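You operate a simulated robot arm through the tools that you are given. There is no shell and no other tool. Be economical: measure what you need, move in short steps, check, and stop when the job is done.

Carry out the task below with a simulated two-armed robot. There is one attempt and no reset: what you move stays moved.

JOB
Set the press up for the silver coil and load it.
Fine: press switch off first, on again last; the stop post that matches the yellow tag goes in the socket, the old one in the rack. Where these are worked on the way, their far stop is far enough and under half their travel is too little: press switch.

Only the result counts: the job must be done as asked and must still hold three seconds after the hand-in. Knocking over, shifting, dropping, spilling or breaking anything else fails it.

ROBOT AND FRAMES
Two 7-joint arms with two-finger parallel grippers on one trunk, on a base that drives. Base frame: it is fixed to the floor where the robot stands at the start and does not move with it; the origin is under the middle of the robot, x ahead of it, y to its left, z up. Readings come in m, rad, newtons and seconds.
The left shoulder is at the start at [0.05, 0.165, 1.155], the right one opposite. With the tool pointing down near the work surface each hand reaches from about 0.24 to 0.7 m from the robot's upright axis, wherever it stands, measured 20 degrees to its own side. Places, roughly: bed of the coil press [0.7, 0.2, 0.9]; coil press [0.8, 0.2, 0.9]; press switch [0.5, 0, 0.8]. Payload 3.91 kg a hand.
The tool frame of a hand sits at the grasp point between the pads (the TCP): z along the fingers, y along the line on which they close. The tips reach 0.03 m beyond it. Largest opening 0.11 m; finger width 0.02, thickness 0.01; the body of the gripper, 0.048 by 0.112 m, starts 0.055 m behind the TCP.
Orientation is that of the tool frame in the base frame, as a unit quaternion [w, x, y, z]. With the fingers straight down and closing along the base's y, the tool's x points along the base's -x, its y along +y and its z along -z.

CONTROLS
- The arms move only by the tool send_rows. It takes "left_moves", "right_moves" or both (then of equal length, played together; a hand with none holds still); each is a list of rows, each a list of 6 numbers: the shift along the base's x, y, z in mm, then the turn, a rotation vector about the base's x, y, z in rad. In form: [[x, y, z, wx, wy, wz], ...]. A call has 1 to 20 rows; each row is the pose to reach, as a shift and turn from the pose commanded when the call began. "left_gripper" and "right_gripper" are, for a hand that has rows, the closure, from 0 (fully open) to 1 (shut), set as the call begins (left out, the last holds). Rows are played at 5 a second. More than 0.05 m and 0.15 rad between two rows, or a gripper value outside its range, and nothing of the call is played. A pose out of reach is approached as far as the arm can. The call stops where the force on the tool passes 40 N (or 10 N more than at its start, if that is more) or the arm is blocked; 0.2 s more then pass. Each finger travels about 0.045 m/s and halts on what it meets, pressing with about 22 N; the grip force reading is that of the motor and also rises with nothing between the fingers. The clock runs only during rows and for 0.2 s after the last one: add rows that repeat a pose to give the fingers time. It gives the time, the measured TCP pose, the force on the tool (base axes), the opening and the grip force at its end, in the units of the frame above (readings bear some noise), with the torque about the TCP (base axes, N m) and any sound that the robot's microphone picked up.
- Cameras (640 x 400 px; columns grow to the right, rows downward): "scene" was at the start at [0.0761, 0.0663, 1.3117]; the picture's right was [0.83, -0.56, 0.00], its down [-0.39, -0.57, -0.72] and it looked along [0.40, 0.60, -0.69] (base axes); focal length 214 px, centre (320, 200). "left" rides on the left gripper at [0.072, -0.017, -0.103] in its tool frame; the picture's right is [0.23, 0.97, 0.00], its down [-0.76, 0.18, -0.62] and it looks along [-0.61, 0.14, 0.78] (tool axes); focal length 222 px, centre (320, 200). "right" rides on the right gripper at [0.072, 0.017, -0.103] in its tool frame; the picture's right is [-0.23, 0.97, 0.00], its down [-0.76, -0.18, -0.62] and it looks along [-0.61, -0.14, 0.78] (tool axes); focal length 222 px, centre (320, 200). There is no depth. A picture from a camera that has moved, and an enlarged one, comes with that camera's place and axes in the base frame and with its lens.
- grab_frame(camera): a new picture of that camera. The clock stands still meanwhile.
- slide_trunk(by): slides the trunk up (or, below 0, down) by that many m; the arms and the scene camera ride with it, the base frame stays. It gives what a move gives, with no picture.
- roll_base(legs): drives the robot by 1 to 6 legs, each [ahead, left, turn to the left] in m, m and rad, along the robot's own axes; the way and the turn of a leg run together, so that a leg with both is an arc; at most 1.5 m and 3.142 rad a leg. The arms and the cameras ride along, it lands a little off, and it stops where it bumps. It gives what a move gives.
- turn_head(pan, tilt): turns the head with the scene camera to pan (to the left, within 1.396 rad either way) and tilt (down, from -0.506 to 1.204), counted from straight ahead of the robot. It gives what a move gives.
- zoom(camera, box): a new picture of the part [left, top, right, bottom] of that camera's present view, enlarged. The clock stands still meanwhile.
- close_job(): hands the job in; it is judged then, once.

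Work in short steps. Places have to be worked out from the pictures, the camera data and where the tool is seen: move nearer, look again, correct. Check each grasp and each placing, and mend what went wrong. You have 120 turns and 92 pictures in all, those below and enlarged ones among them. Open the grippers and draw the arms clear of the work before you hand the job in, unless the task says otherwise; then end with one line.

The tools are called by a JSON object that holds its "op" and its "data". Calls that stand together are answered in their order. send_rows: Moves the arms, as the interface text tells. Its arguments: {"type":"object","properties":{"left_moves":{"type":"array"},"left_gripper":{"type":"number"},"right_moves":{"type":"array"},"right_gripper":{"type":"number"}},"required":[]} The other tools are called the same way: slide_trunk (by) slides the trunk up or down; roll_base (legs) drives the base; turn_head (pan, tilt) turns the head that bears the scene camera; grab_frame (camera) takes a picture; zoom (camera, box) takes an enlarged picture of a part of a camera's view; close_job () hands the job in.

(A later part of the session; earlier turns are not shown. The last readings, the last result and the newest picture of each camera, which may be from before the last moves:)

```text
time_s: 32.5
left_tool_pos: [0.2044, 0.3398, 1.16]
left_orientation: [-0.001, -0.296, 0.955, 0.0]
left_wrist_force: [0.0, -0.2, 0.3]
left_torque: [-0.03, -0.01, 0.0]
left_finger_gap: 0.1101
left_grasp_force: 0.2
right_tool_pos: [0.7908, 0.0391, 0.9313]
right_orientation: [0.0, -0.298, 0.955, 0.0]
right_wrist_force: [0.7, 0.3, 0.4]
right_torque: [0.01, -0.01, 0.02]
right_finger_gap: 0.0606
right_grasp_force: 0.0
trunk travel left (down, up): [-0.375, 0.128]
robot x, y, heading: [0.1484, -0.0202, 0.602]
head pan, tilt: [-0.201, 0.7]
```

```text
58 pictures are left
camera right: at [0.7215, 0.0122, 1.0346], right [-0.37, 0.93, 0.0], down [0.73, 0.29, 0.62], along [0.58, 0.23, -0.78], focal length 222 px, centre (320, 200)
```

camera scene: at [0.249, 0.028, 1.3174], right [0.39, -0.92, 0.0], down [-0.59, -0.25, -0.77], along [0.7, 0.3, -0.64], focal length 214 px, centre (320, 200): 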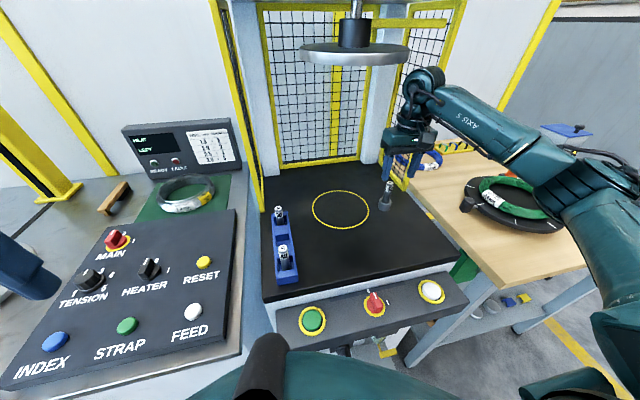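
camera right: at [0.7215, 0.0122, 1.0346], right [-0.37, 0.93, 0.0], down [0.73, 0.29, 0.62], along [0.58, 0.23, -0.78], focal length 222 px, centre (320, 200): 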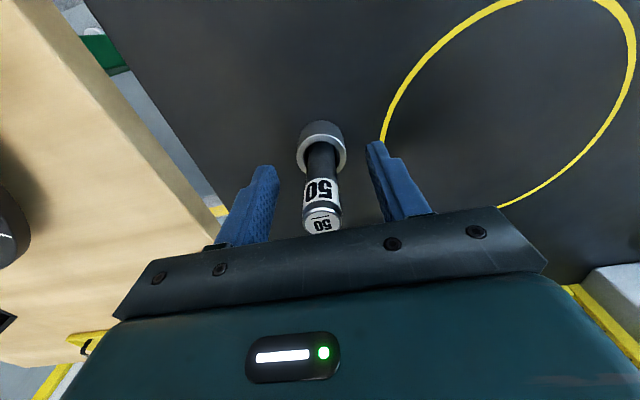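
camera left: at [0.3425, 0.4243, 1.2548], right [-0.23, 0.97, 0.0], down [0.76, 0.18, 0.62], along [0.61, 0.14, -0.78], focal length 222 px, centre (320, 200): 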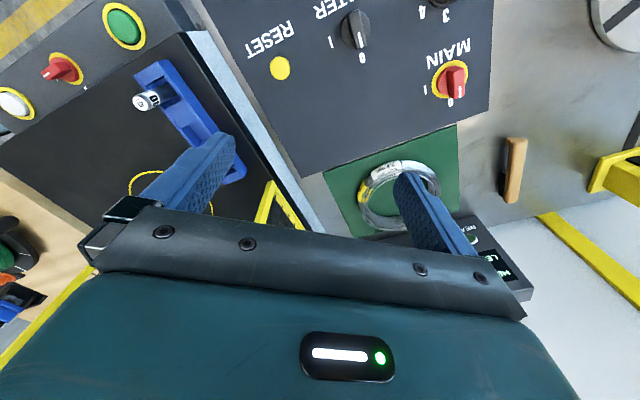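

Post is centred between the fingers. Closing.

{"op": "send_rows", "data": {"right_moves": [[0, 0, 0, 0, 0, 0], [0, 0, 0, 0, 0, 0], [0, 0, 0, 0, 0, 0], [0, 0, 0, 0, 0, 0], [0, 0, 0, 0, 0, 0]], "right_gripper": 1}}

{"op": "send_rows", "data": {"right_moves": [[0, 0, 10, 0, 0, 0], [0, 0, 20, 0, 0, 0], [0, 0, 30, 0, 0, 0], [0, 0, 45, 0, 0, 0], [0, 0, 60, 0, 0, 0], [0, 0, 60, 0, 0, 0]]}}

{"op": "grab_frame", "data": {"camera": "right"}}

```text
time_s: 33.7
left_tool_pos: [0.2062, 0.3401, 1.1586]
left_orientation: [0.0, -0.296, 0.955, 0.0]
left_wrist_force: [0.6, 0.1, 1.0]
left_torque: [0.01, 0.0, 0.02]
left_finger_gap: 0.1102
left_grasp_force: 0.1
right_tool_pos: [0.79, 0.0399, 0.9312]
right_orientation: [-0.001, -0.297, 0.955, 0.001]
right_wrist_force: [0.3, -1.4, 0.5]
right_torque: [-0.06, -0.03, 0.01]
right_finger_gap: 0.0194
right_grasp_force: 21.9
trunk travel left (down, up): [-0.375, 0.128]
robot x, y, heading: [0.1442, -0.0197, 0.605]
head pan, tilt: [-0.201, 0.7]
```

```text
time_s: 35.1
left_tool_pos: [0.2066, 0.3392, 1.1592]
left_orientation: [0.0, -0.296, 0.955, -0.001]
left_wrist_force: [0.2, -0.6, -0.1]
left_torque: [0.02, 0.02, -0.02]
left_finger_gap: 0.1097
left_grasp_force: 0.1
right_tool_pos: [0.791, 0.0395, 0.9927]
right_orientation: [-0.001, -0.297, 0.955, 0.0]
right_wrist_force: [0.2, 0.1, -1.7]
right_torque: [0.02, 0.03, 0.02]
right_finger_gap: 0.0197
right_grasp_force: 21.3
trunk travel left (down, up): [-0.375, 0.128]
robot x, y, heading: [0.1432, -0.0222, 0.608]
head pan, tilt: [-0.201, 0.7]
```

```text
57 pictures are left
camera right: at [0.7203, 0.0118, 1.0953], right [-0.37, 0.93, 0.0], down [0.73, 0.29, 0.62], along [0.58, 0.23, -0.78], focal length 222 px, centre (320, 200)
```

right: 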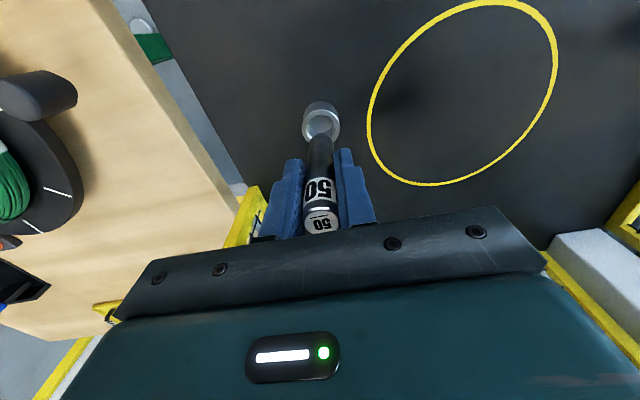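

Post 50 is out. I lift it higher and back off a bit, and bring the left hand forward to look into the rack's middle slot.

{"op": "send_rows", "data": {"right_moves": [[0, 0, 30, 0, 0, 0], [0, 0, 60, 0, 0, 0], [-20, -15, 80, 0, 0, 0], [-50, -30, 80, 0, 0, 0], [-80, -45, 80, 0, 0, 0], [-110, -60, 80, 0, 0, 0], [-130, -70, 80, 0, 0, 0], [-130, -70, 80, 0, 0, 0]], "left_moves": [[25, -15, 0, 0, 0, 0], [55, -30, 0, 0, 0, 0], [85, -45, -10, 0, 0, 0], [115, -60, -20, 0, 0, 0], [140, -75, -30, 0, 0, 0], [160, -90, -40, 0, 0, 0], [175, -105, -50, 0, 0, 0], [175, -105, -50, 0, 0, 0]]}}

{"op": "grab_frame", "data": {"camera": "left"}}

{"op": "zoom", "data": {"camera": "scene", "box": [240, 190, 340, 290]}}

```text
time_s: 36.9
left_tool_pos: [0.3736, 0.2415, 1.1141]
left_orientation: [0.0, -0.297, 0.955, 0.0]
left_wrist_force: [0.0, -1.0, -0.5]
left_torque: [0.01, 0.01, 0.04]
left_finger_gap: 0.1099
left_grasp_force: 0.1
left hand out of reach, approached as far as the arm can: row 7, 8
right_tool_pos: [0.6594, -0.0296, 1.0707]
right_orientation: [0.0, -0.298, 0.955, -0.001]
right_wrist_force: [0.4, -0.1, -2.2]
right_torque: [-0.03, 0.06, 0.0]
right_finger_gap: 0.0194
right_grasp_force: 22.0
trunk travel left (down, up): [-0.375, 0.128]
robot x, y, heading: [0.1444, -0.0193, 0.604]
head pan, tilt: [-0.201, 0.7]
```

```text
56 pictures are left
camera left: at [0.3237, 0.1851, 1.2169], right [-0.74, 0.67, 0.0], down [0.53, 0.58, 0.62], along [0.42, 0.46, -0.78], focal length 222 px, centre (320, 200)
```

left: 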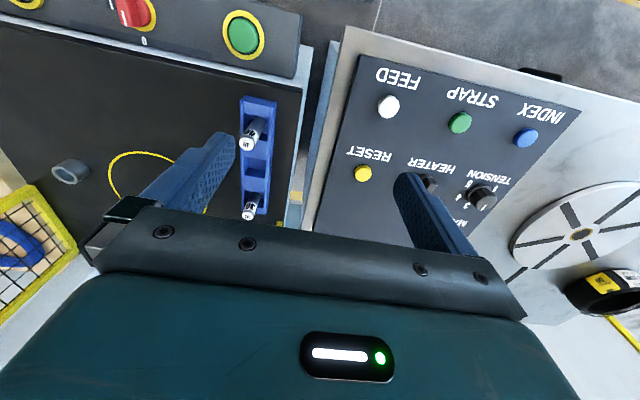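

```text
4.00 times, centred on (290, 240) of scene
camera zoom: at [0.2496, 0.0283, 1.3173], right [0.39, -0.92, 0.0], down [-0.59, -0.25, -0.76], along [0.7, 0.3, -0.64], focal length 858 px, centre (440, 40)
```

zoom: 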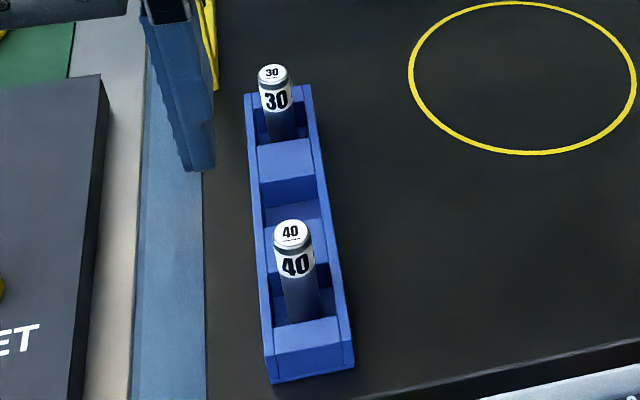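

Rack middle slot ≈ (0.537, 0.255). I withdraw the left hand and bring the post in the right hand to just short of the rack for a closer look.

{"op": "send_rows", "data": {"left_moves": [[-25, 15, 10, 0, 0, 0], [-55, 30, 20, 0, 0, 0], [-85, 45, 30, 0, 0, 0], [-115, 60, 40, 0, 0, 0], [-140, 75, 40, 0, 0, 0], [-160, 90, 40, 0, 0, 0], [-180, 110, 40, 0, 0, 0], [-180, 110, 40, 0, 0, 0]], "right_moves": [[-20, 20, 0, 0, 0, 0], [-45, 45, 0, 0, 0, 0], [-70, 75, 0, 0, 0, 0], [-95, 105, 0, 0, 0, 0], [-120, 135, 0, 0, 0, 0], [-145, 165, 0, 0, 0, 0], [-165, 190, 0, 0, 0, 0], [-185, 210, 0, 0, 0, 0]]}}

{"op": "grab_frame", "data": {"camera": "right"}}

```text
time_s: 38.7
left_tool_pos: [0.1927, 0.3522, 1.1522]
left_orientation: [0.0, -0.297, 0.955, 0.0]
left_wrist_force: [0.4, -0.4, 0.8]
left_torque: [0.0, 0.03, -0.01]
left_finger_gap: 0.11
left_grasp_force: 0.0
right_tool_pos: [0.4744, 0.1801, 1.0703]
right_orientation: [0.0, -0.297, 0.955, 0.0]
right_wrist_force: [0.1, 0.5, -2.6]
right_torque: [0.03, 0.0, 0.02]
right_finger_gap: 0.0194
right_grasp_force: 22.3
trunk travel left (down, up): [-0.375, 0.128]
robot x, y, heading: [0.1469, -0.0189, 0.604]
head pan, tilt: [-0.201, 0.7]
```

```text
54 pictures are left
camera right: at [0.4055, 0.1536, 1.1743], right [-0.36, 0.93, 0.0], down [0.73, 0.29, 0.62], along [0.58, 0.23, -0.78], focal length 222 px, centre (320, 200)
```

right: 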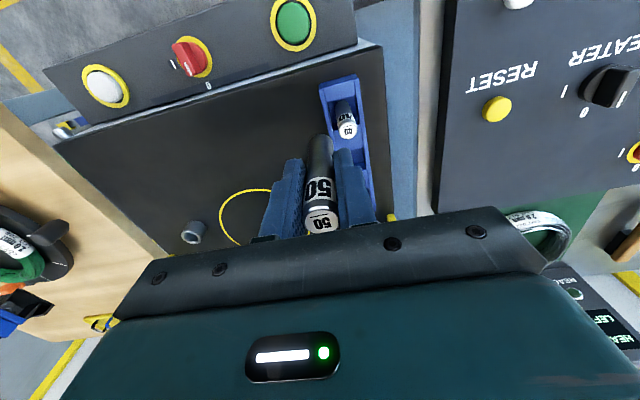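

The hand hides the slot; I shift it sideways (right) for a clear view.

{"op": "send_rows", "data": {"right_moves": [[20, -40, 0, 0, 0, 0], [40, -80, 0, 0, 0, 0], [40, -80, 0, 0, 0, 0]]}}

{"op": "grab_frame", "data": {"camera": "right"}}

{"op": "zoom", "data": {"camera": "right", "box": [360, 80, 520, 240]}}

```text
time_s: 39.5
left_tool_pos: [0.1916, 0.3534, 1.1529]
left_orientation: [-0.001, -0.296, 0.955, 0.0]
left_wrist_force: [0.2, 0.2, 0.2]
left_torque: [-0.01, 0.0, -0.03]
left_finger_gap: 0.1099
left_grasp_force: 0.0
right_tool_pos: [0.5145, 0.0977, 1.0705]
right_orientation: [0.0, -0.297, 0.955, 0.0]
right_wrist_force: [0.8, 0.9, -2.6]
right_torque: [0.02, -0.01, -0.03]
right_finger_gap: 0.0195
right_grasp_force: 22.1
trunk travel left (down, up): [-0.375, 0.128]
robot x, y, heading: [0.1473, -0.0188, 0.602]
head pan, tilt: [-0.201, 0.7]
```

```text
53 pictures are left
camera right: at [0.4454, 0.0717, 1.1739], right [-0.37, 0.93, 0.0], down [0.73, 0.29, 0.62], along [0.58, 0.23, -0.78], focal length 222 px, centre (320, 200)
```

right: 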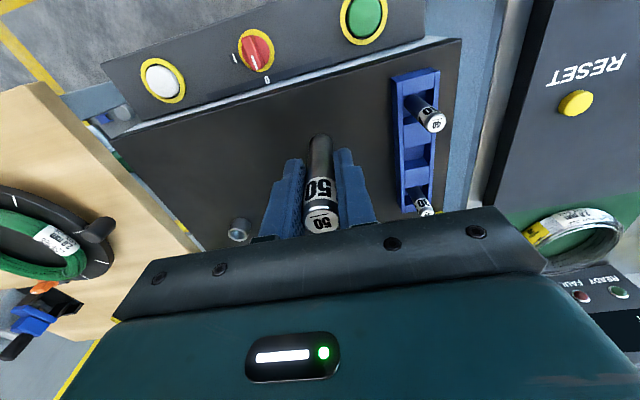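

```text
2.50 times, centred on (440, 160) of right
camera zoom: at [0.4454, 0.0717, 1.1739], right [-0.37, 0.93, 0.0], down [0.73, 0.29, 0.62], along [0.58, 0.23, -0.78], focal length 555 px, centre (20, 300)
```

zoom: 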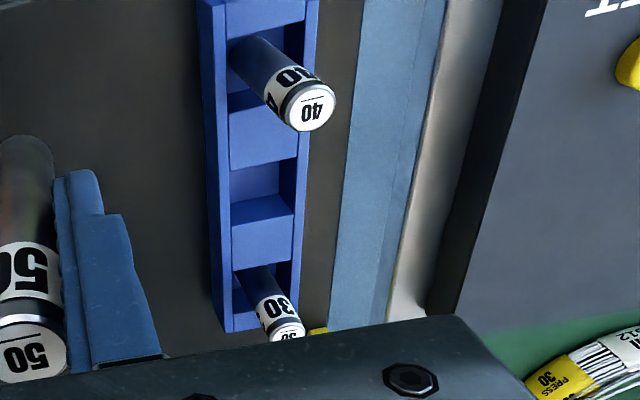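

Slot centre ≈ (0.535, 0.254), rack wall top ≈ 0.90; my grip is so low that the fingertips would enter the rack. I put the post back into the socket (axis known: 0.790, 0.040) to regrip 16 mm higher.

{"op": "send_rows", "data": {"right_moves": [[40, -8, 0, 0, 0, 0], [85, -17, 0, 0, 0, 0], [130, -27, 0, 0, 0, 0], [175, -37, 0, 0, 0, 0], [220, -47, 0, 0, 0, 0], [260, -55, 0, 0, 0, 0], [275.5, -58, 0, 0, 0, 0], [275.5, -58, 0, 0, 0, 0], [275.5, -58, -40, 0, 0, 0], [275.5, -58, -80, 0, 0, 0], [275.5, -58, -80, 0, 0, 0]]}}

{"op": "grab_frame", "data": {"camera": "right"}}

```text
time_s: 40.8
left_tool_pos: [0.1829, 0.3433, 1.157]
left_orientation: [0.006, -0.294, 0.956, 0.002]
left_wrist_force: [-0.4, 0.0, 0.7]
left_torque: [0.02, -0.04, -0.01]
left_finger_gap: 0.11
left_grasp_force: 0.0
right_tool_pos: [0.6724, 0.0599, 1.0821]
right_orientation: [0.047, -0.413, 0.909, -0.02]
right_wrist_force: [-0.5, 0.5, -1.8]
right_torque: [-0.02, 0.01, 0.01]
right_finger_gap: 0.0194
right_grasp_force: 21.3
trunk travel left (down, up): [-0.375, 0.128]
robot x, y, heading: [0.1396, -0.0228, 0.595]
head pan, tilt: [-0.201, 0.7]
stopped in row 6 (right hand): the arm was blocked; the commanded pose is now the measured one
```

```text
51 pictures are left
camera right: at [0.6015, 0.016, 1.1782], right [-0.58, 0.81, -0.06], down [0.57, 0.45, 0.69], along [0.58, 0.37, -0.72], focal length 222 px, centre (320, 200)
```

right: 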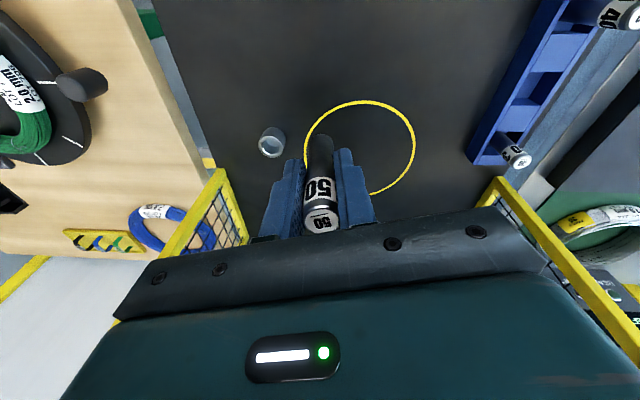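

The arm was blocked, likely the wrist touched the platen; I check with the scene camera.

{"op": "grab_frame", "data": {"camera": "scene"}}

```text
50 pictures are left
camera scene: at [0.2348, 0.0162, 1.3195], right [0.39, -0.92, 0.0], down [-0.59, -0.24, -0.77], along [0.71, 0.3, -0.63], focal length 214 px, centre (320, 200)
```

scene: 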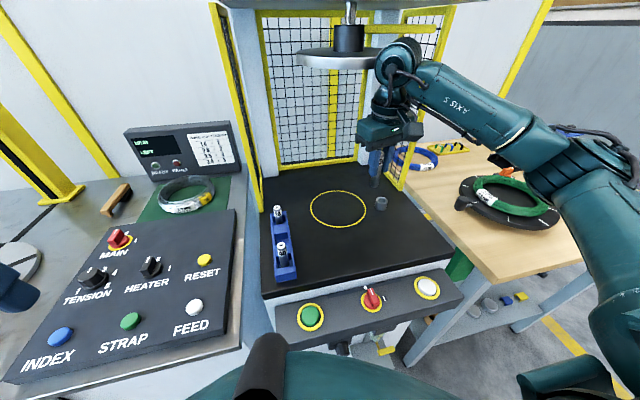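

The wrist touched the platen's rim. I back away from it, restoring the tool orientation, then will go round the right side as before.

{"op": "send_rows", "data": {"right_moves": [[-10, -20, 0, 0.002, 0.02, -0.05], [-20, -45, 0, 0.004, 0.045, -0.11], [-25, -70, -10, 0.007, 0.07, -0.17], [-25, -90, -20, 0.01, 0.102, -0.249], [-20, -95, -30, 0.01, 0.102, -0.249], [-20, -95, -30, 0.01, 0.102, -0.249]]}}

```text
time_s: 42.2
left_tool_pos: [0.1903, 0.3511, 1.1523]
left_orientation: [0.0, -0.296, 0.955, 0.0]
left_wrist_force: [-0.1, 0.1, 0.1]
left_torque: [-0.04, 0.01, 0.01]
left_finger_gap: 0.11
left_grasp_force: 0.1
right_tool_pos: [0.6664, -0.0266, 1.0436]
right_orientation: [-0.01, -0.292, 0.956, -0.001]
right_wrist_force: [-0.6, -0.3, -2.0]
right_torque: [0.02, 0.0, -0.02]
right_finger_gap: 0.0195
right_grasp_force: 21.8
trunk travel left (down, up): [-0.375, 0.128]
robot x, y, heading: [0.1492, -0.0203, 0.6]
head pan, tilt: [-0.201, 0.7]
```

Recovered at (0.666, −0.027, 1.044). Now I go via the earlier right-hand path to above the socket and partly lower.

{"op": "send_rows", "data": {"right_moves": [[30, 18, -5, 0.008, -0.018, 0.01], [60, 36, -10, 0.008, -0.018, 0.01], [90, 53, -10, 0.008, -0.018, 0.01], [123.5, 66.5, -10, 0.008, -0.018, 0.01], [123.5, 66.5, -30, 0.008, -0.018, 0.01], [123.5, 66.5, -50, 0.008, -0.018, 0.01], [123.5, 66.5, -50, 0.008, -0.018, 0.01]]}}

{"op": "grab_frame", "data": {"camera": "right"}}

```text
time_s: 43.8
left_tool_pos: [0.1918, 0.3508, 1.1521]
left_orientation: [-0.001, -0.296, 0.955, 0.0]
left_wrist_force: [0.8, -0.6, -0.8]
left_torque: [0.0, 0.0, 0.0]
left_finger_gap: 0.11
left_grasp_force: 0.0
right_tool_pos: [0.7893, 0.0409, 0.9938]
right_orientation: [0.001, -0.298, 0.955, 0.001]
right_wrist_force: [-0.7, -0.1, -2.3]
right_torque: [0.0, 0.06, 0.03]
right_finger_gap: 0.0195
right_grasp_force: 22.2
trunk travel left (down, up): [-0.375, 0.128]
robot x, y, heading: [0.1435, -0.0212, 0.603]
head pan, tilt: [-0.201, 0.7]
```

```text
49 pictures are left
camera right: at [0.7194, 0.0134, 1.0964], right [-0.37, 0.93, 0.0], down [0.73, 0.28, 0.62], along [0.58, 0.23, -0.78], focal length 222 px, centre (320, 200)
```

right: 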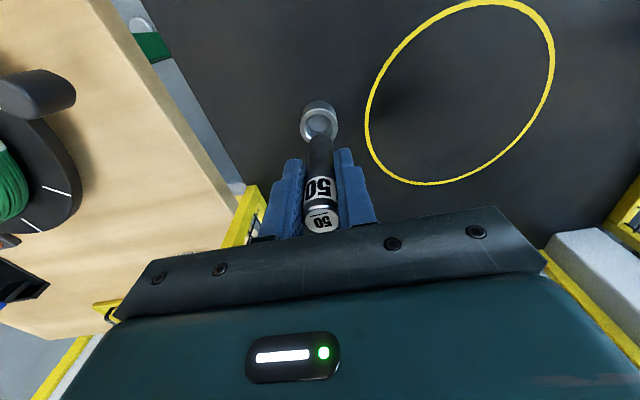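

Nearly identical to the extraction view; 1.4 mm correction and lower into the socket.

{"op": "send_rows", "data": {"right_moves": [[0.8, -1.3, 0, 0, 0, 0], [0.8, -1.3, -20, 0, 0, 0], [0.8, -1.3, -35, 0, 0, 0], [0.8, -1.3, -48, 0, 0, 0], [0.8, -1.3, -56, 0, 0, 0], [0.8, -1.3, -61, 0, 0, 0], [0.8, -1.3, -61, 0, 0, 0]]}}

```text
time_s: 45.4
left_tool_pos: [0.1912, 0.3516, 1.1534]
left_orientation: [0.0, -0.295, 0.956, 0.001]
left_wrist_force: [0.3, -0.5, 0.8]
left_torque: [-0.02, 0.01, 0.04]
left_finger_gap: 0.11
left_grasp_force: 0.1
right_tool_pos: [0.791, 0.038, 0.935]
right_orientation: [0.002, -0.297, 0.955, 0.001]
right_wrist_force: [2.7, -1.1, 8.3]
right_torque: [-0.06, -0.11, -0.03]
right_finger_gap: 0.0196
right_grasp_force: 22.6
trunk travel left (down, up): [-0.375, 0.128]
robot x, y, heading: [0.1438, -0.02, 0.599]
head pan, tilt: [-0.201, 0.7]
```

It is seated (contact at z 0.935). I open slightly, rise 16 mm, and regrip, then lift.

{"op": "send_rows", "data": {"right_moves": [[0, 0, 0, 0, 0, 0], [0, 0, 0, 0, 0, 0], [-0.5, 1, 8, 0, 0, 0], [-0.5, 1, 14, 0, 0, 0], [-0.5, 1, 14, 0, 0, 0]], "right_gripper": 0.64}}

{"op": "send_rows", "data": {"right_moves": [[0, 0, 0, 0, 0, 0], [0, 0, 0, 0, 0, 0], [0, 0, 0, 0, 0, 0], [0, 0, 0, 0, 0, 0]], "right_gripper": 1}}

{"op": "grab_frame", "data": {"camera": "right"}}

```text
time_s: 46.6
left_tool_pos: [0.1905, 0.3518, 1.1521]
left_orientation: [0.0, -0.296, 0.955, 0.0]
left_wrist_force: [0.0, 0.0, -0.9]
left_torque: [-0.01, 0.0, 0.03]
left_finger_gap: 0.11
left_grasp_force: 0.1
right_tool_pos: [0.7901, 0.0398, 0.9464]
right_orientation: [0.001, -0.298, 0.955, 0.001]
right_wrist_force: [-0.3, -0.5, -0.5]
right_torque: [-0.03, -0.02, 0.02]
right_finger_gap: 0.0397
right_grasp_force: 0.1
trunk travel left (down, up): [-0.375, 0.128]
robot x, y, heading: [0.1428, -0.0214, 0.595]
head pan, tilt: [-0.201, 0.7]
```

```text
time_s: 47.6
left_tool_pos: [0.191, 0.3516, 1.1524]
left_orientation: [0.0, -0.296, 0.955, 0.0]
left_wrist_force: [-0.6, -0.2, 0.4]
left_torque: [0.02, -0.01, 0.02]
left_finger_gap: 0.11
left_grasp_force: 0.0
right_tool_pos: [0.7896, 0.039, 0.9461]
right_orientation: [0.002, -0.297, 0.955, 0.0]
right_wrist_force: [0.5, -0.1, 1.3]
right_torque: [-0.02, -0.08, 0.0]
right_finger_gap: 0.0195
right_grasp_force: 22.6
trunk travel left (down, up): [-0.375, 0.128]
robot x, y, heading: [0.1432, -0.0243, 0.605]
head pan, tilt: [-0.201, 0.7]
```

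```text
48 pictures are left
camera right: at [0.7197, 0.013, 1.0497], right [-0.37, 0.93, 0.0], down [0.73, 0.28, 0.63], along [0.58, 0.23, -0.78], focal length 222 px, centre (320, 200)
```

right: 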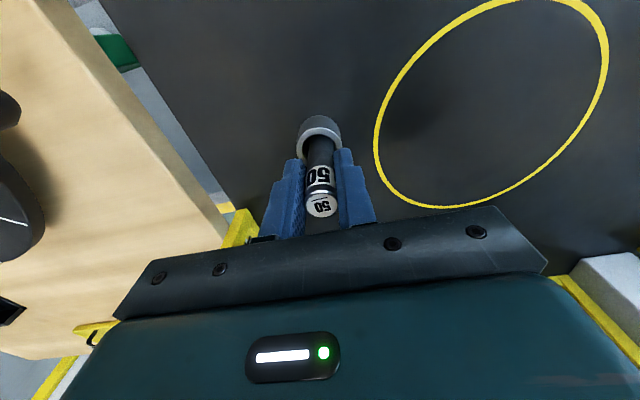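

Regripped 15 mm higher. Lift and go back round the front toward the rack at height 1.07.

{"op": "send_rows", "data": {"right_moves": [[0, 0, 25, 0, 0, 0], [0, 0, 55, 0, 0, 0], [0, 0, 85, 0, 0, 0], [-35, -15, 100, 0, 0, 0], [-70, -34, 110, 0, 0, 0], [-105, -53, 124, 0, 0, 0], [-130, -66, 124, 0, 0, 0], [-160, -56, 124, 0, 0, 0], [-200, -30, 124, 0, 0, 0], [-235, 0, 124, 0, 0, 0], [-265, 30, 124, 0, 0, 0], [-285, 65, 124, 0, 0, 0], [-285, 105, 124, 0, 0, 0], [-280, 145, 124, 0, 0, 0], [-280, 145, 124, 0, 0, 0]]}}

{"op": "grab_frame", "data": {"camera": "right"}}

```text
time_s: 50.8
left_tool_pos: [0.1905, 0.3515, 1.1536]
left_orientation: [-0.001, -0.295, 0.956, 0.0]
left_wrist_force: [0.7, 0.3, -0.3]
left_torque: [0.03, -0.02, 0.03]
left_finger_gap: 0.1101
left_grasp_force: 0.0
right_tool_pos: [0.5088, 0.1849, 1.0707]
right_orientation: [0.001, -0.298, 0.955, 0.001]
right_wrist_force: [0.0, -0.1, -3.0]
right_torque: [0.01, 0.02, 0.0]
right_finger_gap: 0.0195
right_grasp_force: 21.9
trunk travel left (down, up): [-0.375, 0.128]
robot x, y, heading: [0.1457, -0.023, 0.602]
head pan, tilt: [-0.201, 0.7]
```

```text
47 pictures are left
camera right: at [0.439, 0.1576, 1.1734], right [-0.37, 0.93, 0.0], down [0.73, 0.28, 0.62], along [0.58, 0.23, -0.78], focal length 222 px, centre (320, 200)
```

right: 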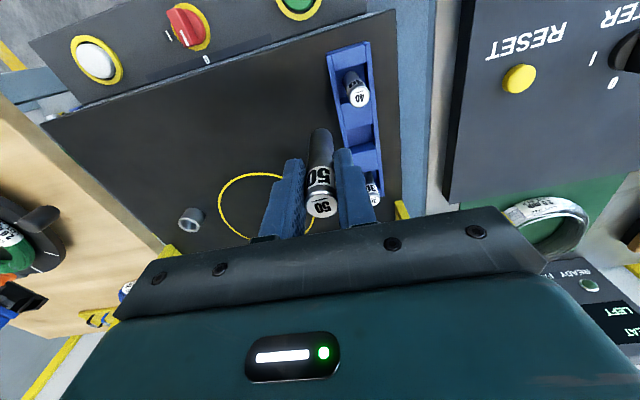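

I zoom to re-measure the slot from here.

{"op": "zoom", "data": {"camera": "right", "box": [290, 60, 430, 220]}}

```text
2.50 times, centred on (360, 140) of right
camera zoom: at [0.439, 0.1576, 1.1734], right [-0.37, 0.93, 0.0], down [0.73, 0.28, 0.62], along [0.58, 0.23, -0.78], focal length 555 px, centre (220, 350)
```

zoom: 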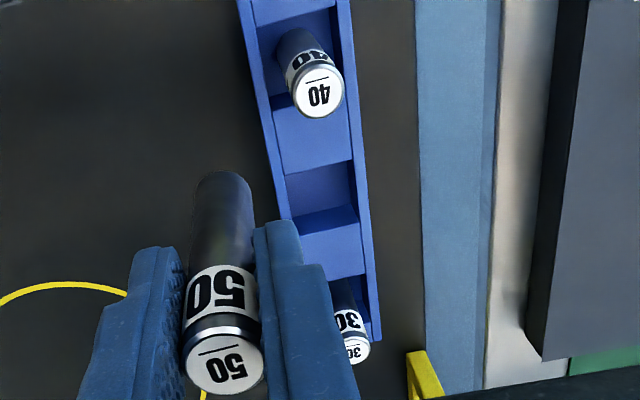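

Slot centre ≈ (0.532, 0.254). I move above it, lower until the post foot is just over the rack top, and check from the scene camera.

{"op": "send_rows", "data": {"right_moves": [[8, 25, 0, 0, 0, 0], [16, 50, 0, 0, 0, 0], [23, 69, 0, 0, 0, 0], [23, 69, -30, 0, 0, 0], [23, 69, -60, 0, 0, 0], [23, 69, -84, 0, 0, 0], [23, 69, -84, 0, 0, 0]]}}

{"op": "zoom", "data": {"camera": "scene", "box": [220, 170, 340, 290]}}

{"op": "zoom", "data": {"camera": "right", "box": [240, 60, 400, 240]}}

```text
time_s: 52.4
left_tool_pos: [0.1919, 0.3528, 1.1518]
left_orientation: [0.0, -0.297, 0.955, 0.0]
left_wrist_force: [0.2, 0.4, 0.1]
left_torque: [-0.02, -0.01, -0.02]
left_finger_gap: 0.11
left_grasp_force: 0.2
right_tool_pos: [0.5318, 0.2541, 0.9863]
right_orientation: [0.0, -0.297, 0.955, 0.001]
right_wrist_force: [1.1, -0.3, -3.1]
right_torque: [0.0, 0.01, -0.02]
right_finger_gap: 0.0197
right_grasp_force: 22.0
trunk travel left (down, up): [-0.375, 0.128]
robot x, y, heading: [0.1434, -0.0204, 0.6]
head pan, tilt: [-0.201, 0.7]
```

```text
3.33 times, centred on (280, 230) of scene
camera zoom: at [0.2471, 0.027, 1.3173], right [0.39, -0.92, 0.0], down [-0.59, -0.25, -0.76], along [0.7, 0.3, -0.64], focal length 715 px, centre (453, 100)
```

zoom: 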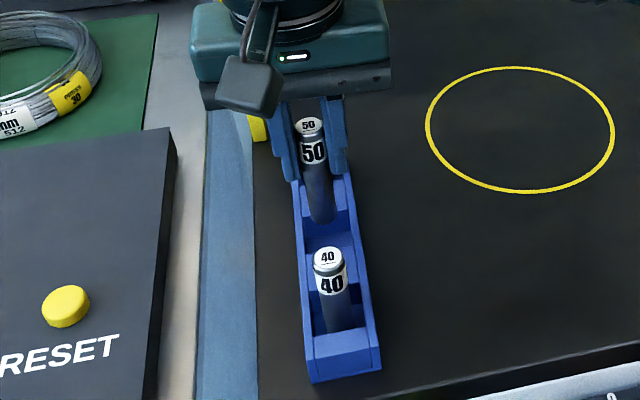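

```text
2.22 times, centred on (320, 150) of right
camera zoom: at [0.4625, 0.2264, 1.0891], right [-0.37, 0.93, 0.0], down [0.73, 0.28, 0.62], along [0.58, 0.23, -0.78], focal length 494 px, centre (320, 311)
```

zoom: 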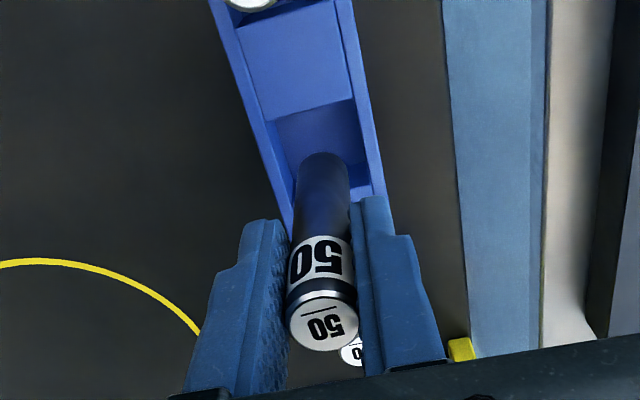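

Foot is well aligned with the slot. I lower until it stands on the floor.

{"op": "send_rows", "data": {"right_moves": [[0.5, -0.5, -15, 0, 0, 0], [0.5, -0.5, -28, 0, 0, 0], [0.5, -0.5, -36, 0, 0, 0], [0.5, -0.5, -40, 0, 0, 0], [0.5, -0.5, -42, 0, 0, 0], [0.5, -0.5, -42, 0, 0, 0]]}}

{"op": "zoom", "data": {"camera": "scene", "box": [220, 170, 340, 290]}}

```text
time_s: 53.8
left_tool_pos: [0.1897, 0.3506, 1.1537]
left_orientation: [0.001, -0.295, 0.955, 0.0]
left_wrist_force: [0.0, -0.2, 1.4]
left_torque: [0.05, 0.01, 0.02]
left_finger_gap: 0.1099
left_grasp_force: 0.1
right_tool_pos: [0.5325, 0.2521, 0.946]
right_orientation: [0.002, -0.297, 0.955, 0.001]
right_wrist_force: [-0.8, -2.5, 13.8]
right_torque: [-0.24, 0.05, -0.05]
right_finger_gap: 0.0195
right_grasp_force: 21.9
trunk travel left (down, up): [-0.375, 0.128]
robot x, y, heading: [0.145, -0.0222, 0.602]
head pan, tilt: [-0.201, 0.7]
```

```text
3.33 times, centred on (280, 230) of scene
camera zoom: at [0.246, 0.0259, 1.3177], right [0.39, -0.92, 0.0], down [-0.59, -0.25, -0.77], along [0.71, 0.3, -0.64], focal length 715 px, centre (453, 100)
```

zoom: 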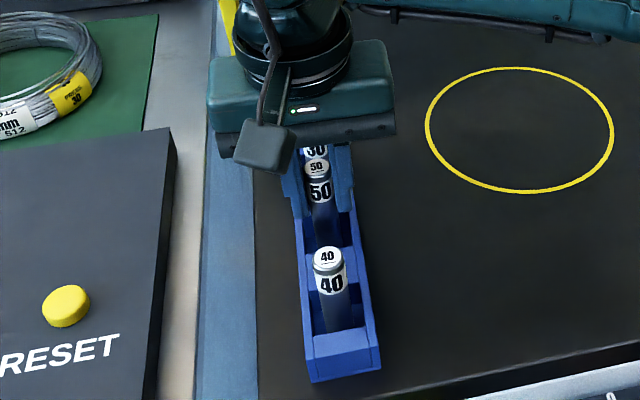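

Seated on the rack floor. I open a little and rise straight up.

{"op": "send_rows", "data": {"right_moves": [[0, 0, 1, 0, 0, 0], [0, 0, 1, 0, 0, 0], [0, 0, 2, 0, 0, 0], [0, 0, 30, 0, 0, 0], [0, 0, 65, 0, 0, 0], [0, 0, 95, 0, 0, 0], [0, 0, 95, 0, 0, 0]], "right_gripper": 0.66}}

{"op": "grab_frame", "data": {"camera": "right"}}

```text
time_s: 55.4
left_tool_pos: [0.191, 0.3515, 1.1518]
left_orientation: [-0.001, -0.296, 0.955, 0.0]
left_wrist_force: [0.3, 1.1, 0.1]
left_torque: [0.0, -0.03, -0.04]
left_finger_gap: 0.1099
left_grasp_force: 0.1
right_tool_pos: [0.5316, 0.2536, 1.0397]
right_orientation: [0.002, -0.298, 0.954, 0.0]
right_wrist_force: [1.5, -0.4, -0.6]
right_torque: [-0.01, 0.01, -0.02]
right_finger_gap: 0.0373
right_grasp_force: 0.0
trunk travel left (down, up): [-0.375, 0.128]
robot x, y, heading: [0.1417, -0.0215, 0.597]
head pan, tilt: [-0.201, 0.7]
```

```text
42 pictures are left
camera right: at [0.463, 0.226, 1.1432], right [-0.37, 0.93, 0.0], down [0.73, 0.29, 0.62], along [0.58, 0.23, -0.78], focal length 222 px, centre (320, 200)
```

right: 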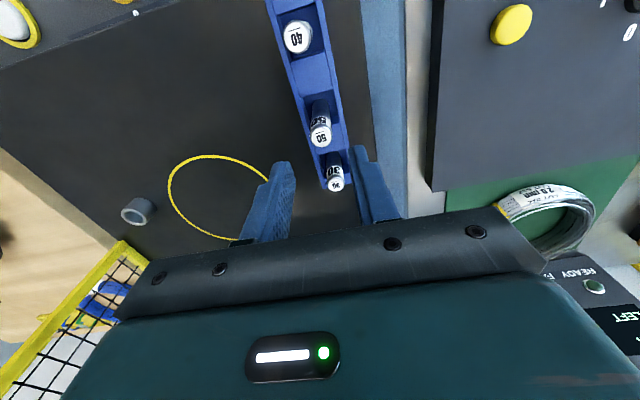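

Post 50 stands in the rack. Post 30 ≈ (0.588, 0.294), top ≈ 0.938. I move above it and descend to z 0.937.

{"op": "send_rows", "data": {"right_moves": [[28, 20, 0, 0, 0, 0], [56.4, 40.4, 0, 0, 0, 0], [56.4, 40.4, -25, 0, 0, 0], [56.4, 40.4, -50, 0, 0, 0], [56.4, 40.4, -50, 0, 0, 0]]}}

{"op": "zoom", "data": {"camera": "right", "box": [240, 80, 400, 240]}}

```text
time_s: 56.6
left_tool_pos: [0.1911, 0.352, 1.1521]
left_orientation: [0.0, -0.297, 0.955, 0.0]
left_wrist_force: [0.2, 0.1, -0.1]
left_torque: [0.0, 0.0, 0.0]
left_finger_gap: 0.11
left_grasp_force: 0.1
right_tool_pos: [0.59, 0.2933, 0.9888]
right_orientation: [0.002, -0.298, 0.955, 0.001]
right_wrist_force: [0.0, 0.3, -0.4]
right_torque: [-0.02, -0.01, -0.05]
right_finger_gap: 0.0374
right_grasp_force: 0.0
trunk travel left (down, up): [-0.375, 0.128]
robot x, y, heading: [0.1428, -0.0205, 0.601]
head pan, tilt: [-0.201, 0.7]
```

```text
2.50 times, centred on (320, 160) of right
camera zoom: at [0.5197, 0.2667, 1.0918], right [-0.37, 0.93, 0.0], down [0.73, 0.28, 0.63], along [0.58, 0.23, -0.78], focal length 555 px, centre (320, 300)
```

zoom: 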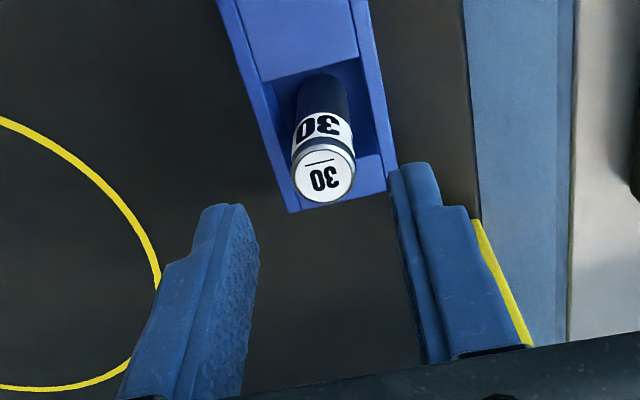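

Aligned within 2 mm. Descend and close.

{"op": "send_rows", "data": {"right_moves": [[0, 1.5, -20, 0, 0, 0], [0, 1.5, -40, 0, 0, 0], [0, 1.5, -53, 0, 0, 0], [0, 1.5, -53, 0, 0, 0]]}}

{"op": "send_rows", "data": {"right_moves": [[0, 0, 0, 0, 0, 0], [0, 0, 0, 0, 0, 0], [0, 0, 0, 0, 0, 0], [0, 0, 0, 0, 0, 0]], "right_gripper": 1}}

{"op": "zoom", "data": {"camera": "right", "box": [240, 80, 400, 240]}}

```text
time_s: 57.6
left_tool_pos: [0.1904, 0.3512, 1.1532]
left_orientation: [0.0, -0.296, 0.955, 0.0]
left_wrist_force: [0.3, 0.6, 0.8]
left_torque: [0.01, 0.0, 0.02]
left_finger_gap: 0.1102
left_grasp_force: 0.2
right_tool_pos: [0.5885, 0.2958, 0.9347]
right_orientation: [0.002, -0.297, 0.955, 0.001]
right_wrist_force: [-0.1, -0.1, -0.2]
right_torque: [0.0, -0.01, -0.01]
right_finger_gap: 0.0372
right_grasp_force: 0.1
trunk travel left (down, up): [-0.375, 0.128]
robot x, y, heading: [0.1471, -0.0217, 0.605]
head pan, tilt: [-0.201, 0.7]
```

```text
time_s: 58.6
left_tool_pos: [0.1903, 0.3522, 1.1528]
left_orientation: [0.0, -0.296, 0.955, 0.001]
left_wrist_force: [-0.7, -0.1, 0.7]
left_torque: [-0.02, 0.03, 0.0]
left_finger_gap: 0.1099
left_grasp_force: 0.1
right_tool_pos: [0.5885, 0.2957, 0.9359]
right_orientation: [0.001, -0.297, 0.955, 0.001]
right_wrist_force: [0.3, -0.6, -0.6]
right_torque: [-0.03, 0.03, 0.01]
right_finger_gap: 0.0192
right_grasp_force: 21.4
trunk travel left (down, up): [-0.375, 0.128]
robot x, y, heading: [0.1436, -0.0191, 0.597]
head pan, tilt: [-0.201, 0.7]
```

```text
2.50 times, centred on (320, 160) of right
camera zoom: at [0.5183, 0.2687, 1.0388], right [-0.37, 0.93, 0.0], down [0.73, 0.28, 0.62], along [0.58, 0.23, -0.78], focal length 555 px, centre (320, 300)
```

zoom: 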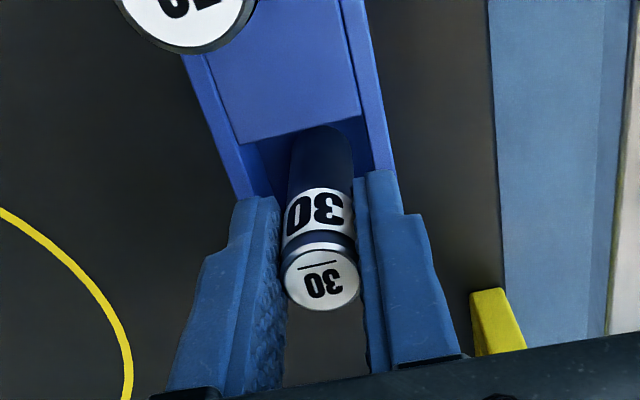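

Post 30 gripped. Lift and carry it round the front to above the socket.

{"op": "send_rows", "data": {"right_moves": [[0, 0, 30, 0, 0, 0], [0, 0, 65, 0, 0, 0], [0, 0, 100, 0, 0, 0], [0, 0, 130, 0, 0, 0], [-40, -28, 134, 0, 0, 0], [-74, -60, 134, 0, 0, 0], [-84, -105, 134, 0, 0, 0], [-84, -150, 134, 0, 0, 0], [-64, -190, 134, 0, 0, 0], [-34, -225, 134, 0, 0, 0], [-4, -255, 134, 0, 0, 0], [30, -285, 134, 0, 0, 0], [65, -310, 130, 0, 0, 0], [80, -322, 125, 0, 0, 0], [110, -305, 115, 0, 0, 0], [140, -288, 105, 0, 0, 0], [170, -269, 95, 0, 0, 0], [201.5, -256, 90, 0, 0, 0], [201.5, -256, 60, 0, 0, 0], [201.5, -256, 60, 0, 0, 0]]}}

{"op": "grab_frame", "data": {"camera": "right"}}

```text
time_s: 62.8
left_tool_pos: [0.1916, 0.3525, 1.1533]
left_orientation: [0.0, -0.296, 0.955, 0.0]
left_wrist_force: [0.2, 0.2, 0.0]
left_torque: [0.01, 0.02, 0.03]
left_finger_gap: 0.1099
left_grasp_force: 0.1
right_tool_pos: [0.7901, 0.0397, 0.9948]
right_orientation: [0.002, -0.298, 0.955, 0.001]
right_wrist_force: [-0.2, -0.7, -1.9]
right_torque: [0.03, -0.02, 0.0]
right_finger_gap: 0.0196
right_grasp_force: 22.1
trunk travel left (down, up): [-0.375, 0.128]
robot x, y, heading: [0.1446, -0.0214, 0.599]
head pan, tilt: [-0.201, 0.7]
```

```text
39 pictures are left
camera right: at [0.72, 0.0131, 1.0976], right [-0.37, 0.93, 0.0], down [0.73, 0.29, 0.63], along [0.58, 0.23, -0.78], focal length 222 px, centre (320, 200)
```

right: 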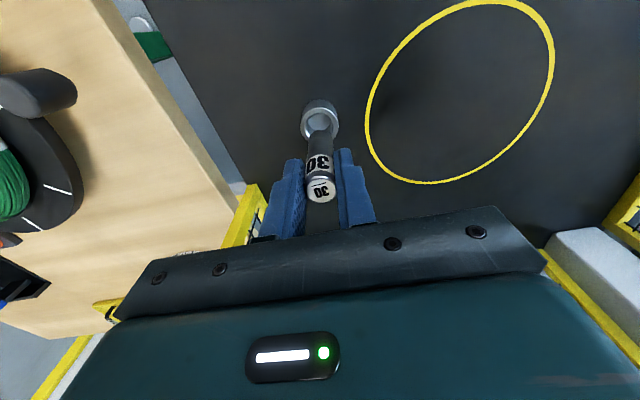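

Foot lines up with the socket. I lower gently.

{"op": "send_rows", "data": {"right_moves": [[0, 0, -20, 0, 0, 0], [0, 0, -32, 0, 0, 0], [0, 0, -40, 0, 0, 0], [0, 0, -48, 0, 0, 0], [0, 0, -54, 0, 0, 0], [0, 0, -58, 0, 0, 0], [0, 0, -58, 0, 0, 0]]}}

{"op": "grab_frame", "data": {"camera": "right"}}

```text
time_s: 64.4
left_tool_pos: [0.1909, 0.3522, 1.1531]
left_orientation: [0.0, -0.295, 0.956, 0.0]
left_wrist_force: [0.6, 0.1, -0.4]
left_torque: [-0.01, -0.01, 0.02]
left_finger_gap: 0.1099
left_grasp_force: 0.1
right_tool_pos: [0.7898, 0.0388, 0.9383]
right_orientation: [0.002, -0.296, 0.955, 0.001]
right_wrist_force: [-0.6, 0.3, -0.7]
right_torque: [0.01, -0.04, 0.01]
right_finger_gap: 0.0196
right_grasp_force: 22.2
trunk travel left (down, up): [-0.375, 0.128]
robot x, y, heading: [0.1463, -0.0213, 0.6]
head pan, tilt: [-0.201, 0.7]
```

```text
38 pictures are left
camera right: at [0.7202, 0.0114, 1.0411], right [-0.37, 0.93, 0.0], down [0.73, 0.28, 0.63], along [0.58, 0.23, -0.78], focal length 222 px, centre (320, 200)
```

right: 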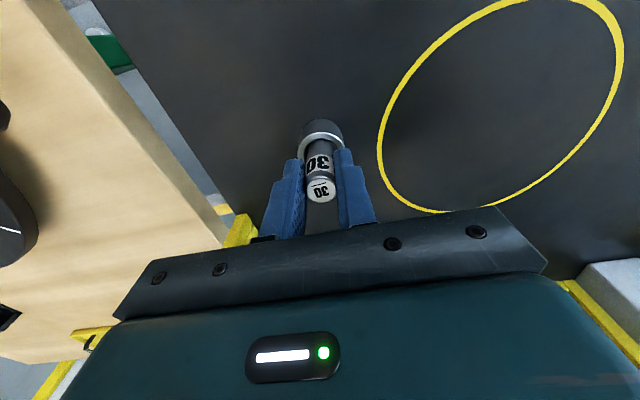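

Inserted; a few mm remain to the floor. I lower a bit further until contact.

{"op": "send_rows", "data": {"right_moves": [[0, 0, -2, 0, 0, 0], [0, 0, -4, 0, 0, 0], [0, 0, -6, 0, 0, 0], [0, 0, -6, 0, 0, 0]]}}

```text
time_s: 65.4
left_tool_pos: [0.1897, 0.3513, 1.1524]
left_orientation: [0.001, -0.296, 0.955, 0.0]
left_wrist_force: [0.3, 0.0, 0.3]
left_torque: [0.01, -0.01, 0.0]
left_finger_gap: 0.11
left_grasp_force: 0.0
right_tool_pos: [0.79, 0.0399, 0.9337]
right_orientation: [0.003, -0.297, 0.955, 0.001]
right_wrist_force: [1.5, 0.2, 14.2]
right_torque: [0.1, -0.17, -0.09]
right_finger_gap: 0.0196
right_grasp_force: 22.0
trunk travel left (down, up): [-0.375, 0.128]
robot x, y, heading: [0.1395, -0.0222, 0.6]
head pan, tilt: [-0.201, 0.7]
```

Seated with contact. Release, lift off and retreat on the right side path.

{"op": "send_rows", "data": {"right_moves": [[0, 0, 1, 0, 0, 0], [0, 0, 1, 0, 0, 0], [0, 0, 1, 0, 0, 0], [0, 0, 30, 0, 0, 0], [0, 0, 60, 0, 0, 0], [0, 0, 95, 0, 0, 0], [-35, -15, 105, 0, 0, 0], [-70, -34, 115, 0, 0, 0], [-105, -53, 125, 0, 0, 0], [-130, -66, 135, 0, 0, 0], [-170, -90, 150, 0, 0, 0], [-210, -115, 170, 0, 0, 0], [-250, -140, 190, 0, 0, 0], [-290, -165, 200, 0, 0, 0], [-330, -190, 210, 0, 0, 0], [-350, -200, 210, 0, 0, 0]], "right_gripper": 0.6}}

{"op": "grab_frame", "data": {"camera": "scene"}}

```text
refused: row 12 steps farther than a row can; nothing moved
```

```text
37 pictures are left
camera scene: at [0.2456, 0.0268, 1.3176], right [0.39, -0.92, 0.0], down [-0.59, -0.25, -0.77], along [0.71, 0.3, -0.64], focal length 214 px, centre (320, 200)
```

scene: 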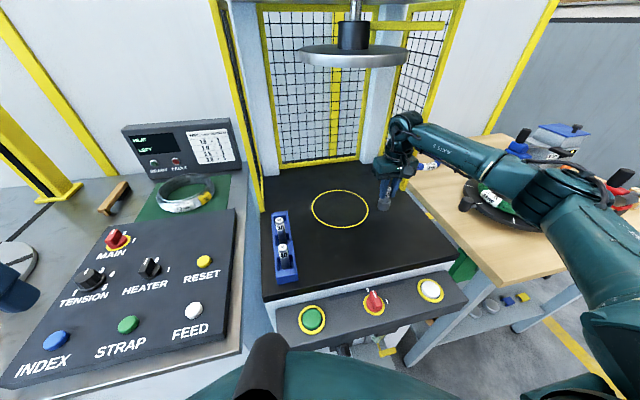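

Rows a bit too long; same with shorter ones.

{"op": "send_rows", "data": {"right_moves": [[0, 0, 1, 0, 0, 0], [0, 0, 1, 0, 0, 0], [0, 0, 1, 0, 0, 0], [0, 0, 30, 0, 0, 0], [0, 0, 60, 0, 0, 0], [0, 0, 95, 0, 0, 0], [-35, -15, 105, 0, 0, 0], [-70, -34, 115, 0, 0, 0], [-105, -53, 125, 0, 0, 0], [-135, -70, 135, 0, 0, 0], [-170, -90, 150, 0, 0, 0], [-205, -110, 165, 0, 0, 0], [-240, -130, 180, 0, 0, 0], [-275, -150, 195, 0, 0, 0], [-310, -170, 205, 0, 0, 0], [-345, -190, 210, 0, 0, 0]], "right_gripper": 0.6}}

{"op": "turn_head", "data": {"pan": 0.2, "tilt": 0.7}}

{"op": "grab_frame", "data": {"camera": "scene"}}

```text
time_s: 68.8
left_tool_pos: [0.1905, 0.3521, 1.1528]
left_orientation: [0.0, -0.296, 0.955, 0.0]
left_wrist_force: [0.0, -0.3, 0.5]
left_torque: [0.03, 0.03, 0.02]
left_finger_gap: 0.11
left_grasp_force: 0.0
right_tool_pos: [0.4472, -0.1497, 1.1458]
right_orientation: [0.0, -0.297, 0.955, 0.001]
right_wrist_force: [0.5, 0.8, 0.2]
right_torque: [0.02, -0.03, 0.01]
right_finger_gap: 0.0441
right_grasp_force: 0.1
right hand out of reach, approached as far as the arm can: row 16
trunk travel left (down, up): [-0.375, 0.128]
robot x, y, heading: [0.1415, -0.022, 0.599]
head pan, tilt: [-0.201, 0.7]
```

```text
time_s: 69.7
left_tool_pos: [0.1915, 0.3505, 1.1534]
left_orientation: [-0.001, -0.295, 0.955, 0.0]
left_wrist_force: [-0.5, -0.9, -0.9]
left_torque: [0.01, 0.0, -0.01]
left_finger_gap: 0.1103
left_grasp_force: 0.1
right_tool_pos: [0.4497, -0.1497, 1.1456]
right_orientation: [0.0, -0.297, 0.955, 0.002]
right_wrist_force: [0.3, 0.1, -0.3]
right_torque: [0.0, 0.0, -0.03]
right_finger_gap: 0.0438
right_grasp_force: 0.2
trunk travel left (down, up): [-0.375, 0.128]
robot x, y, heading: [0.1456, -0.0189, 0.602]
head pan, tilt: [0.201, 0.7]
```

```text
36 pictures are left
camera scene: at [0.228, 0.0548, 1.3173], right [0.72, -0.7, 0.0], down [-0.45, -0.46, -0.76], along [0.53, 0.55, -0.64], focal length 214 px, centre (320, 200)
```

scene: 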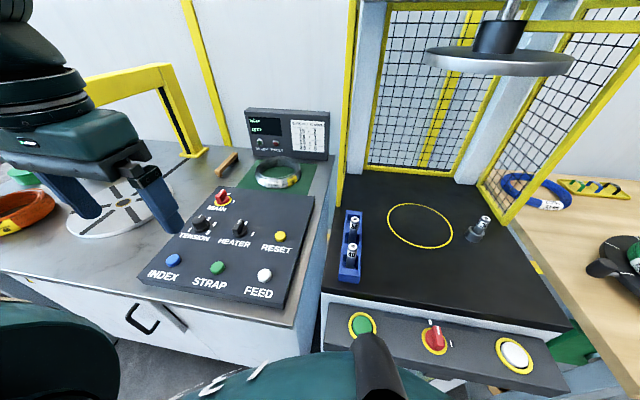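

Posts are set: 30 in socket, 40/50 in rack. Now the coil: I zoom to measure it.

{"op": "zoom", "data": {"camera": "scene", "box": [230, 140, 320, 200]}}

{"op": "zoom", "data": {"camera": "scene", "box": [330, 180, 530, 300]}}

```text
6.67 times, centred on (275, 170) of scene
camera zoom: at [0.228, 0.0548, 1.3173], right [0.72, -0.7, 0.0], down [-0.45, -0.46, -0.76], along [0.53, 0.55, -0.64], focal length 1430 px, centre (620, 400)
```

zoom: 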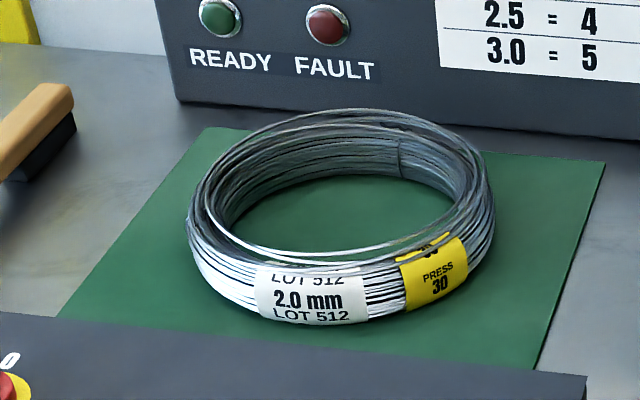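

```text
3.20 times, centred on (430, 240) of scene
camera zoom: at [0.228, 0.0548, 1.3173], right [0.72, -0.7, 0.0], down [-0.45, -0.46, -0.76], along [0.53, 0.55, -0.64], focal length 686 px, centre (-32, 72)
```

zoom: 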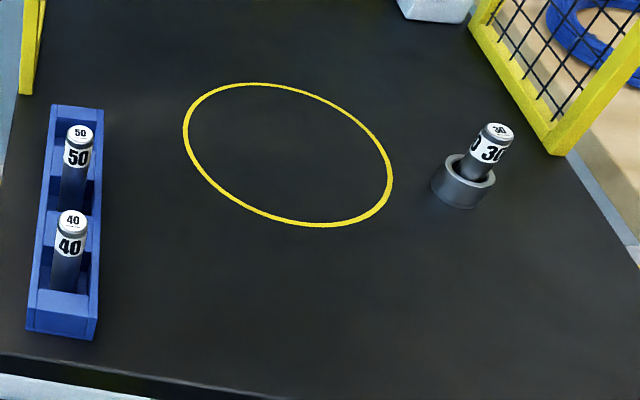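

Circle centre ≈ (0.736, 0.162), r 0.089; coil centre ≈ (0.588, 0.652), outer r ≈ 0.087, wall ≈ 25 mm. It is beyond reach, so I drive 0.2 m left along the front and slightly ahead.

{"op": "roll_base", "data": {"legs": [[0.0, 0.2, 0], [0.03, 0, 0]]}}

```text
time_s: 71.7
left_tool_pos: [0.0861, 0.5239, 1.1536]
left_orientation: [0.0, -0.296, 0.955, -0.001]
left_wrist_force: [0.0, 0.4, 0.4]
left_torque: [-0.01, -0.02, -0.03]
left_finger_gap: 0.11
left_grasp_force: 0.1
right_tool_pos: [0.3435, 0.0239, 1.1463]
right_orientation: [0.0, -0.297, 0.955, 0.001]
right_wrist_force: [-0.5, 0.5, 0.9]
right_torque: [0.02, 0.01, -0.03]
right_finger_gap: 0.0441
right_grasp_force: 0.0
trunk travel left (down, up): [-0.375, 0.128]
robot x, y, heading: [0.0418, 0.1527, 0.603]
head pan, tilt: [0.201, 0.7]
stopped in leg 2: the robot was blocked; the commanded pose is now the measured one
```

The base is in light contact; I back it off 1 cm, then bring the left hand toward the coil while turning it so that the fingers close radially on the near side.

{"op": "roll_base", "data": {"legs": [[-0.008, 0, 0]]}}

{"op": "send_rows", "data": {"left_moves": [[26, -2, 0, 0, 0, -0.13], [52, -4, 0, 0, 0, -0.26], [78, -6, 0, 0, 0, -0.39], [104, -8, 0, 0, 0, -0.52], [130, -10, -10, 0, 0, -0.65], [156, -12, -20, 0, 0, -0.78], [182, -14, -30, 0, 0, -0.91], [210, -16, -35, 0, 0, -1.04], [240, -18, -40, 0, 0, -1.17], [270, -20, -45, 0, 0, -1.3], [300, -22, -50, 0, 0, -1.43], [314, -24, -53, 0, 0, -1.57], [314, -24, -53, 0, 0, -1.57]]}}

{"op": "grab_frame", "data": {"camera": "left"}}

```text
time_s: 72.5
left_tool_pos: [0.0798, 0.5189, 1.1536]
left_orientation: [0.0, -0.296, 0.955, 0.0]
left_wrist_force: [0.4, -0.4, 1.2]
left_torque: [-0.01, -0.03, 0.02]
left_finger_gap: 0.1099
left_grasp_force: 0.0
right_tool_pos: [0.3376, 0.0187, 1.1448]
right_orientation: [0.0, -0.297, 0.955, 0.002]
right_wrist_force: [-0.2, 0.0, -0.1]
right_torque: [0.0, -0.01, -0.05]
right_finger_gap: 0.0439
right_grasp_force: 0.1
trunk travel left (down, up): [-0.375, 0.128]
robot x, y, heading: [0.0344, 0.1479, 0.603]
head pan, tilt: [0.201, 0.7]
```

```text
time_s: 75.3
left_tool_pos: [0.2334, 0.383, 1.0792]
left_orientation: [0.006, 0.44, 0.898, 0.011]
left_wrist_force: [-0.4, -1.2, -0.2]
left_torque: [-0.01, 0.0, 0.0]
left_finger_gap: 0.1099
left_grasp_force: 0.0
left hand out of reach, approached as far as the arm can: row 9, 10, 11, 12, 13
right_tool_pos: [0.3387, 0.0186, 1.1463]
right_orientation: [0.0, -0.297, 0.955, 0.001]
right_wrist_force: [0.0, 0.5, 0.2]
right_torque: [0.04, -0.02, 0.0]
right_finger_gap: 0.0441
right_grasp_force: 0.0
trunk travel left (down, up): [-0.375, 0.128]
robot x, y, heading: [0.0347, 0.15, 0.601]
head pan, tilt: [0.201, 0.7]
```

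```text
33 pictures are left
camera left: at [0.1735, 0.4274, 1.1811], right [0.63, 0.78, 0.02], down [0.59, -0.5, 0.63], along [0.5, -0.38, -0.78], focal length 222 px, centre (320, 200)
```

left: 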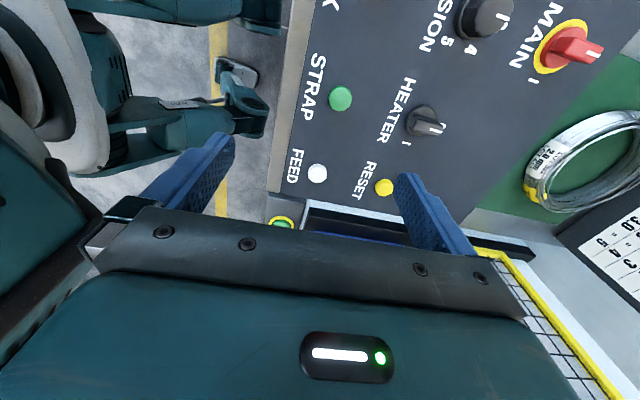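

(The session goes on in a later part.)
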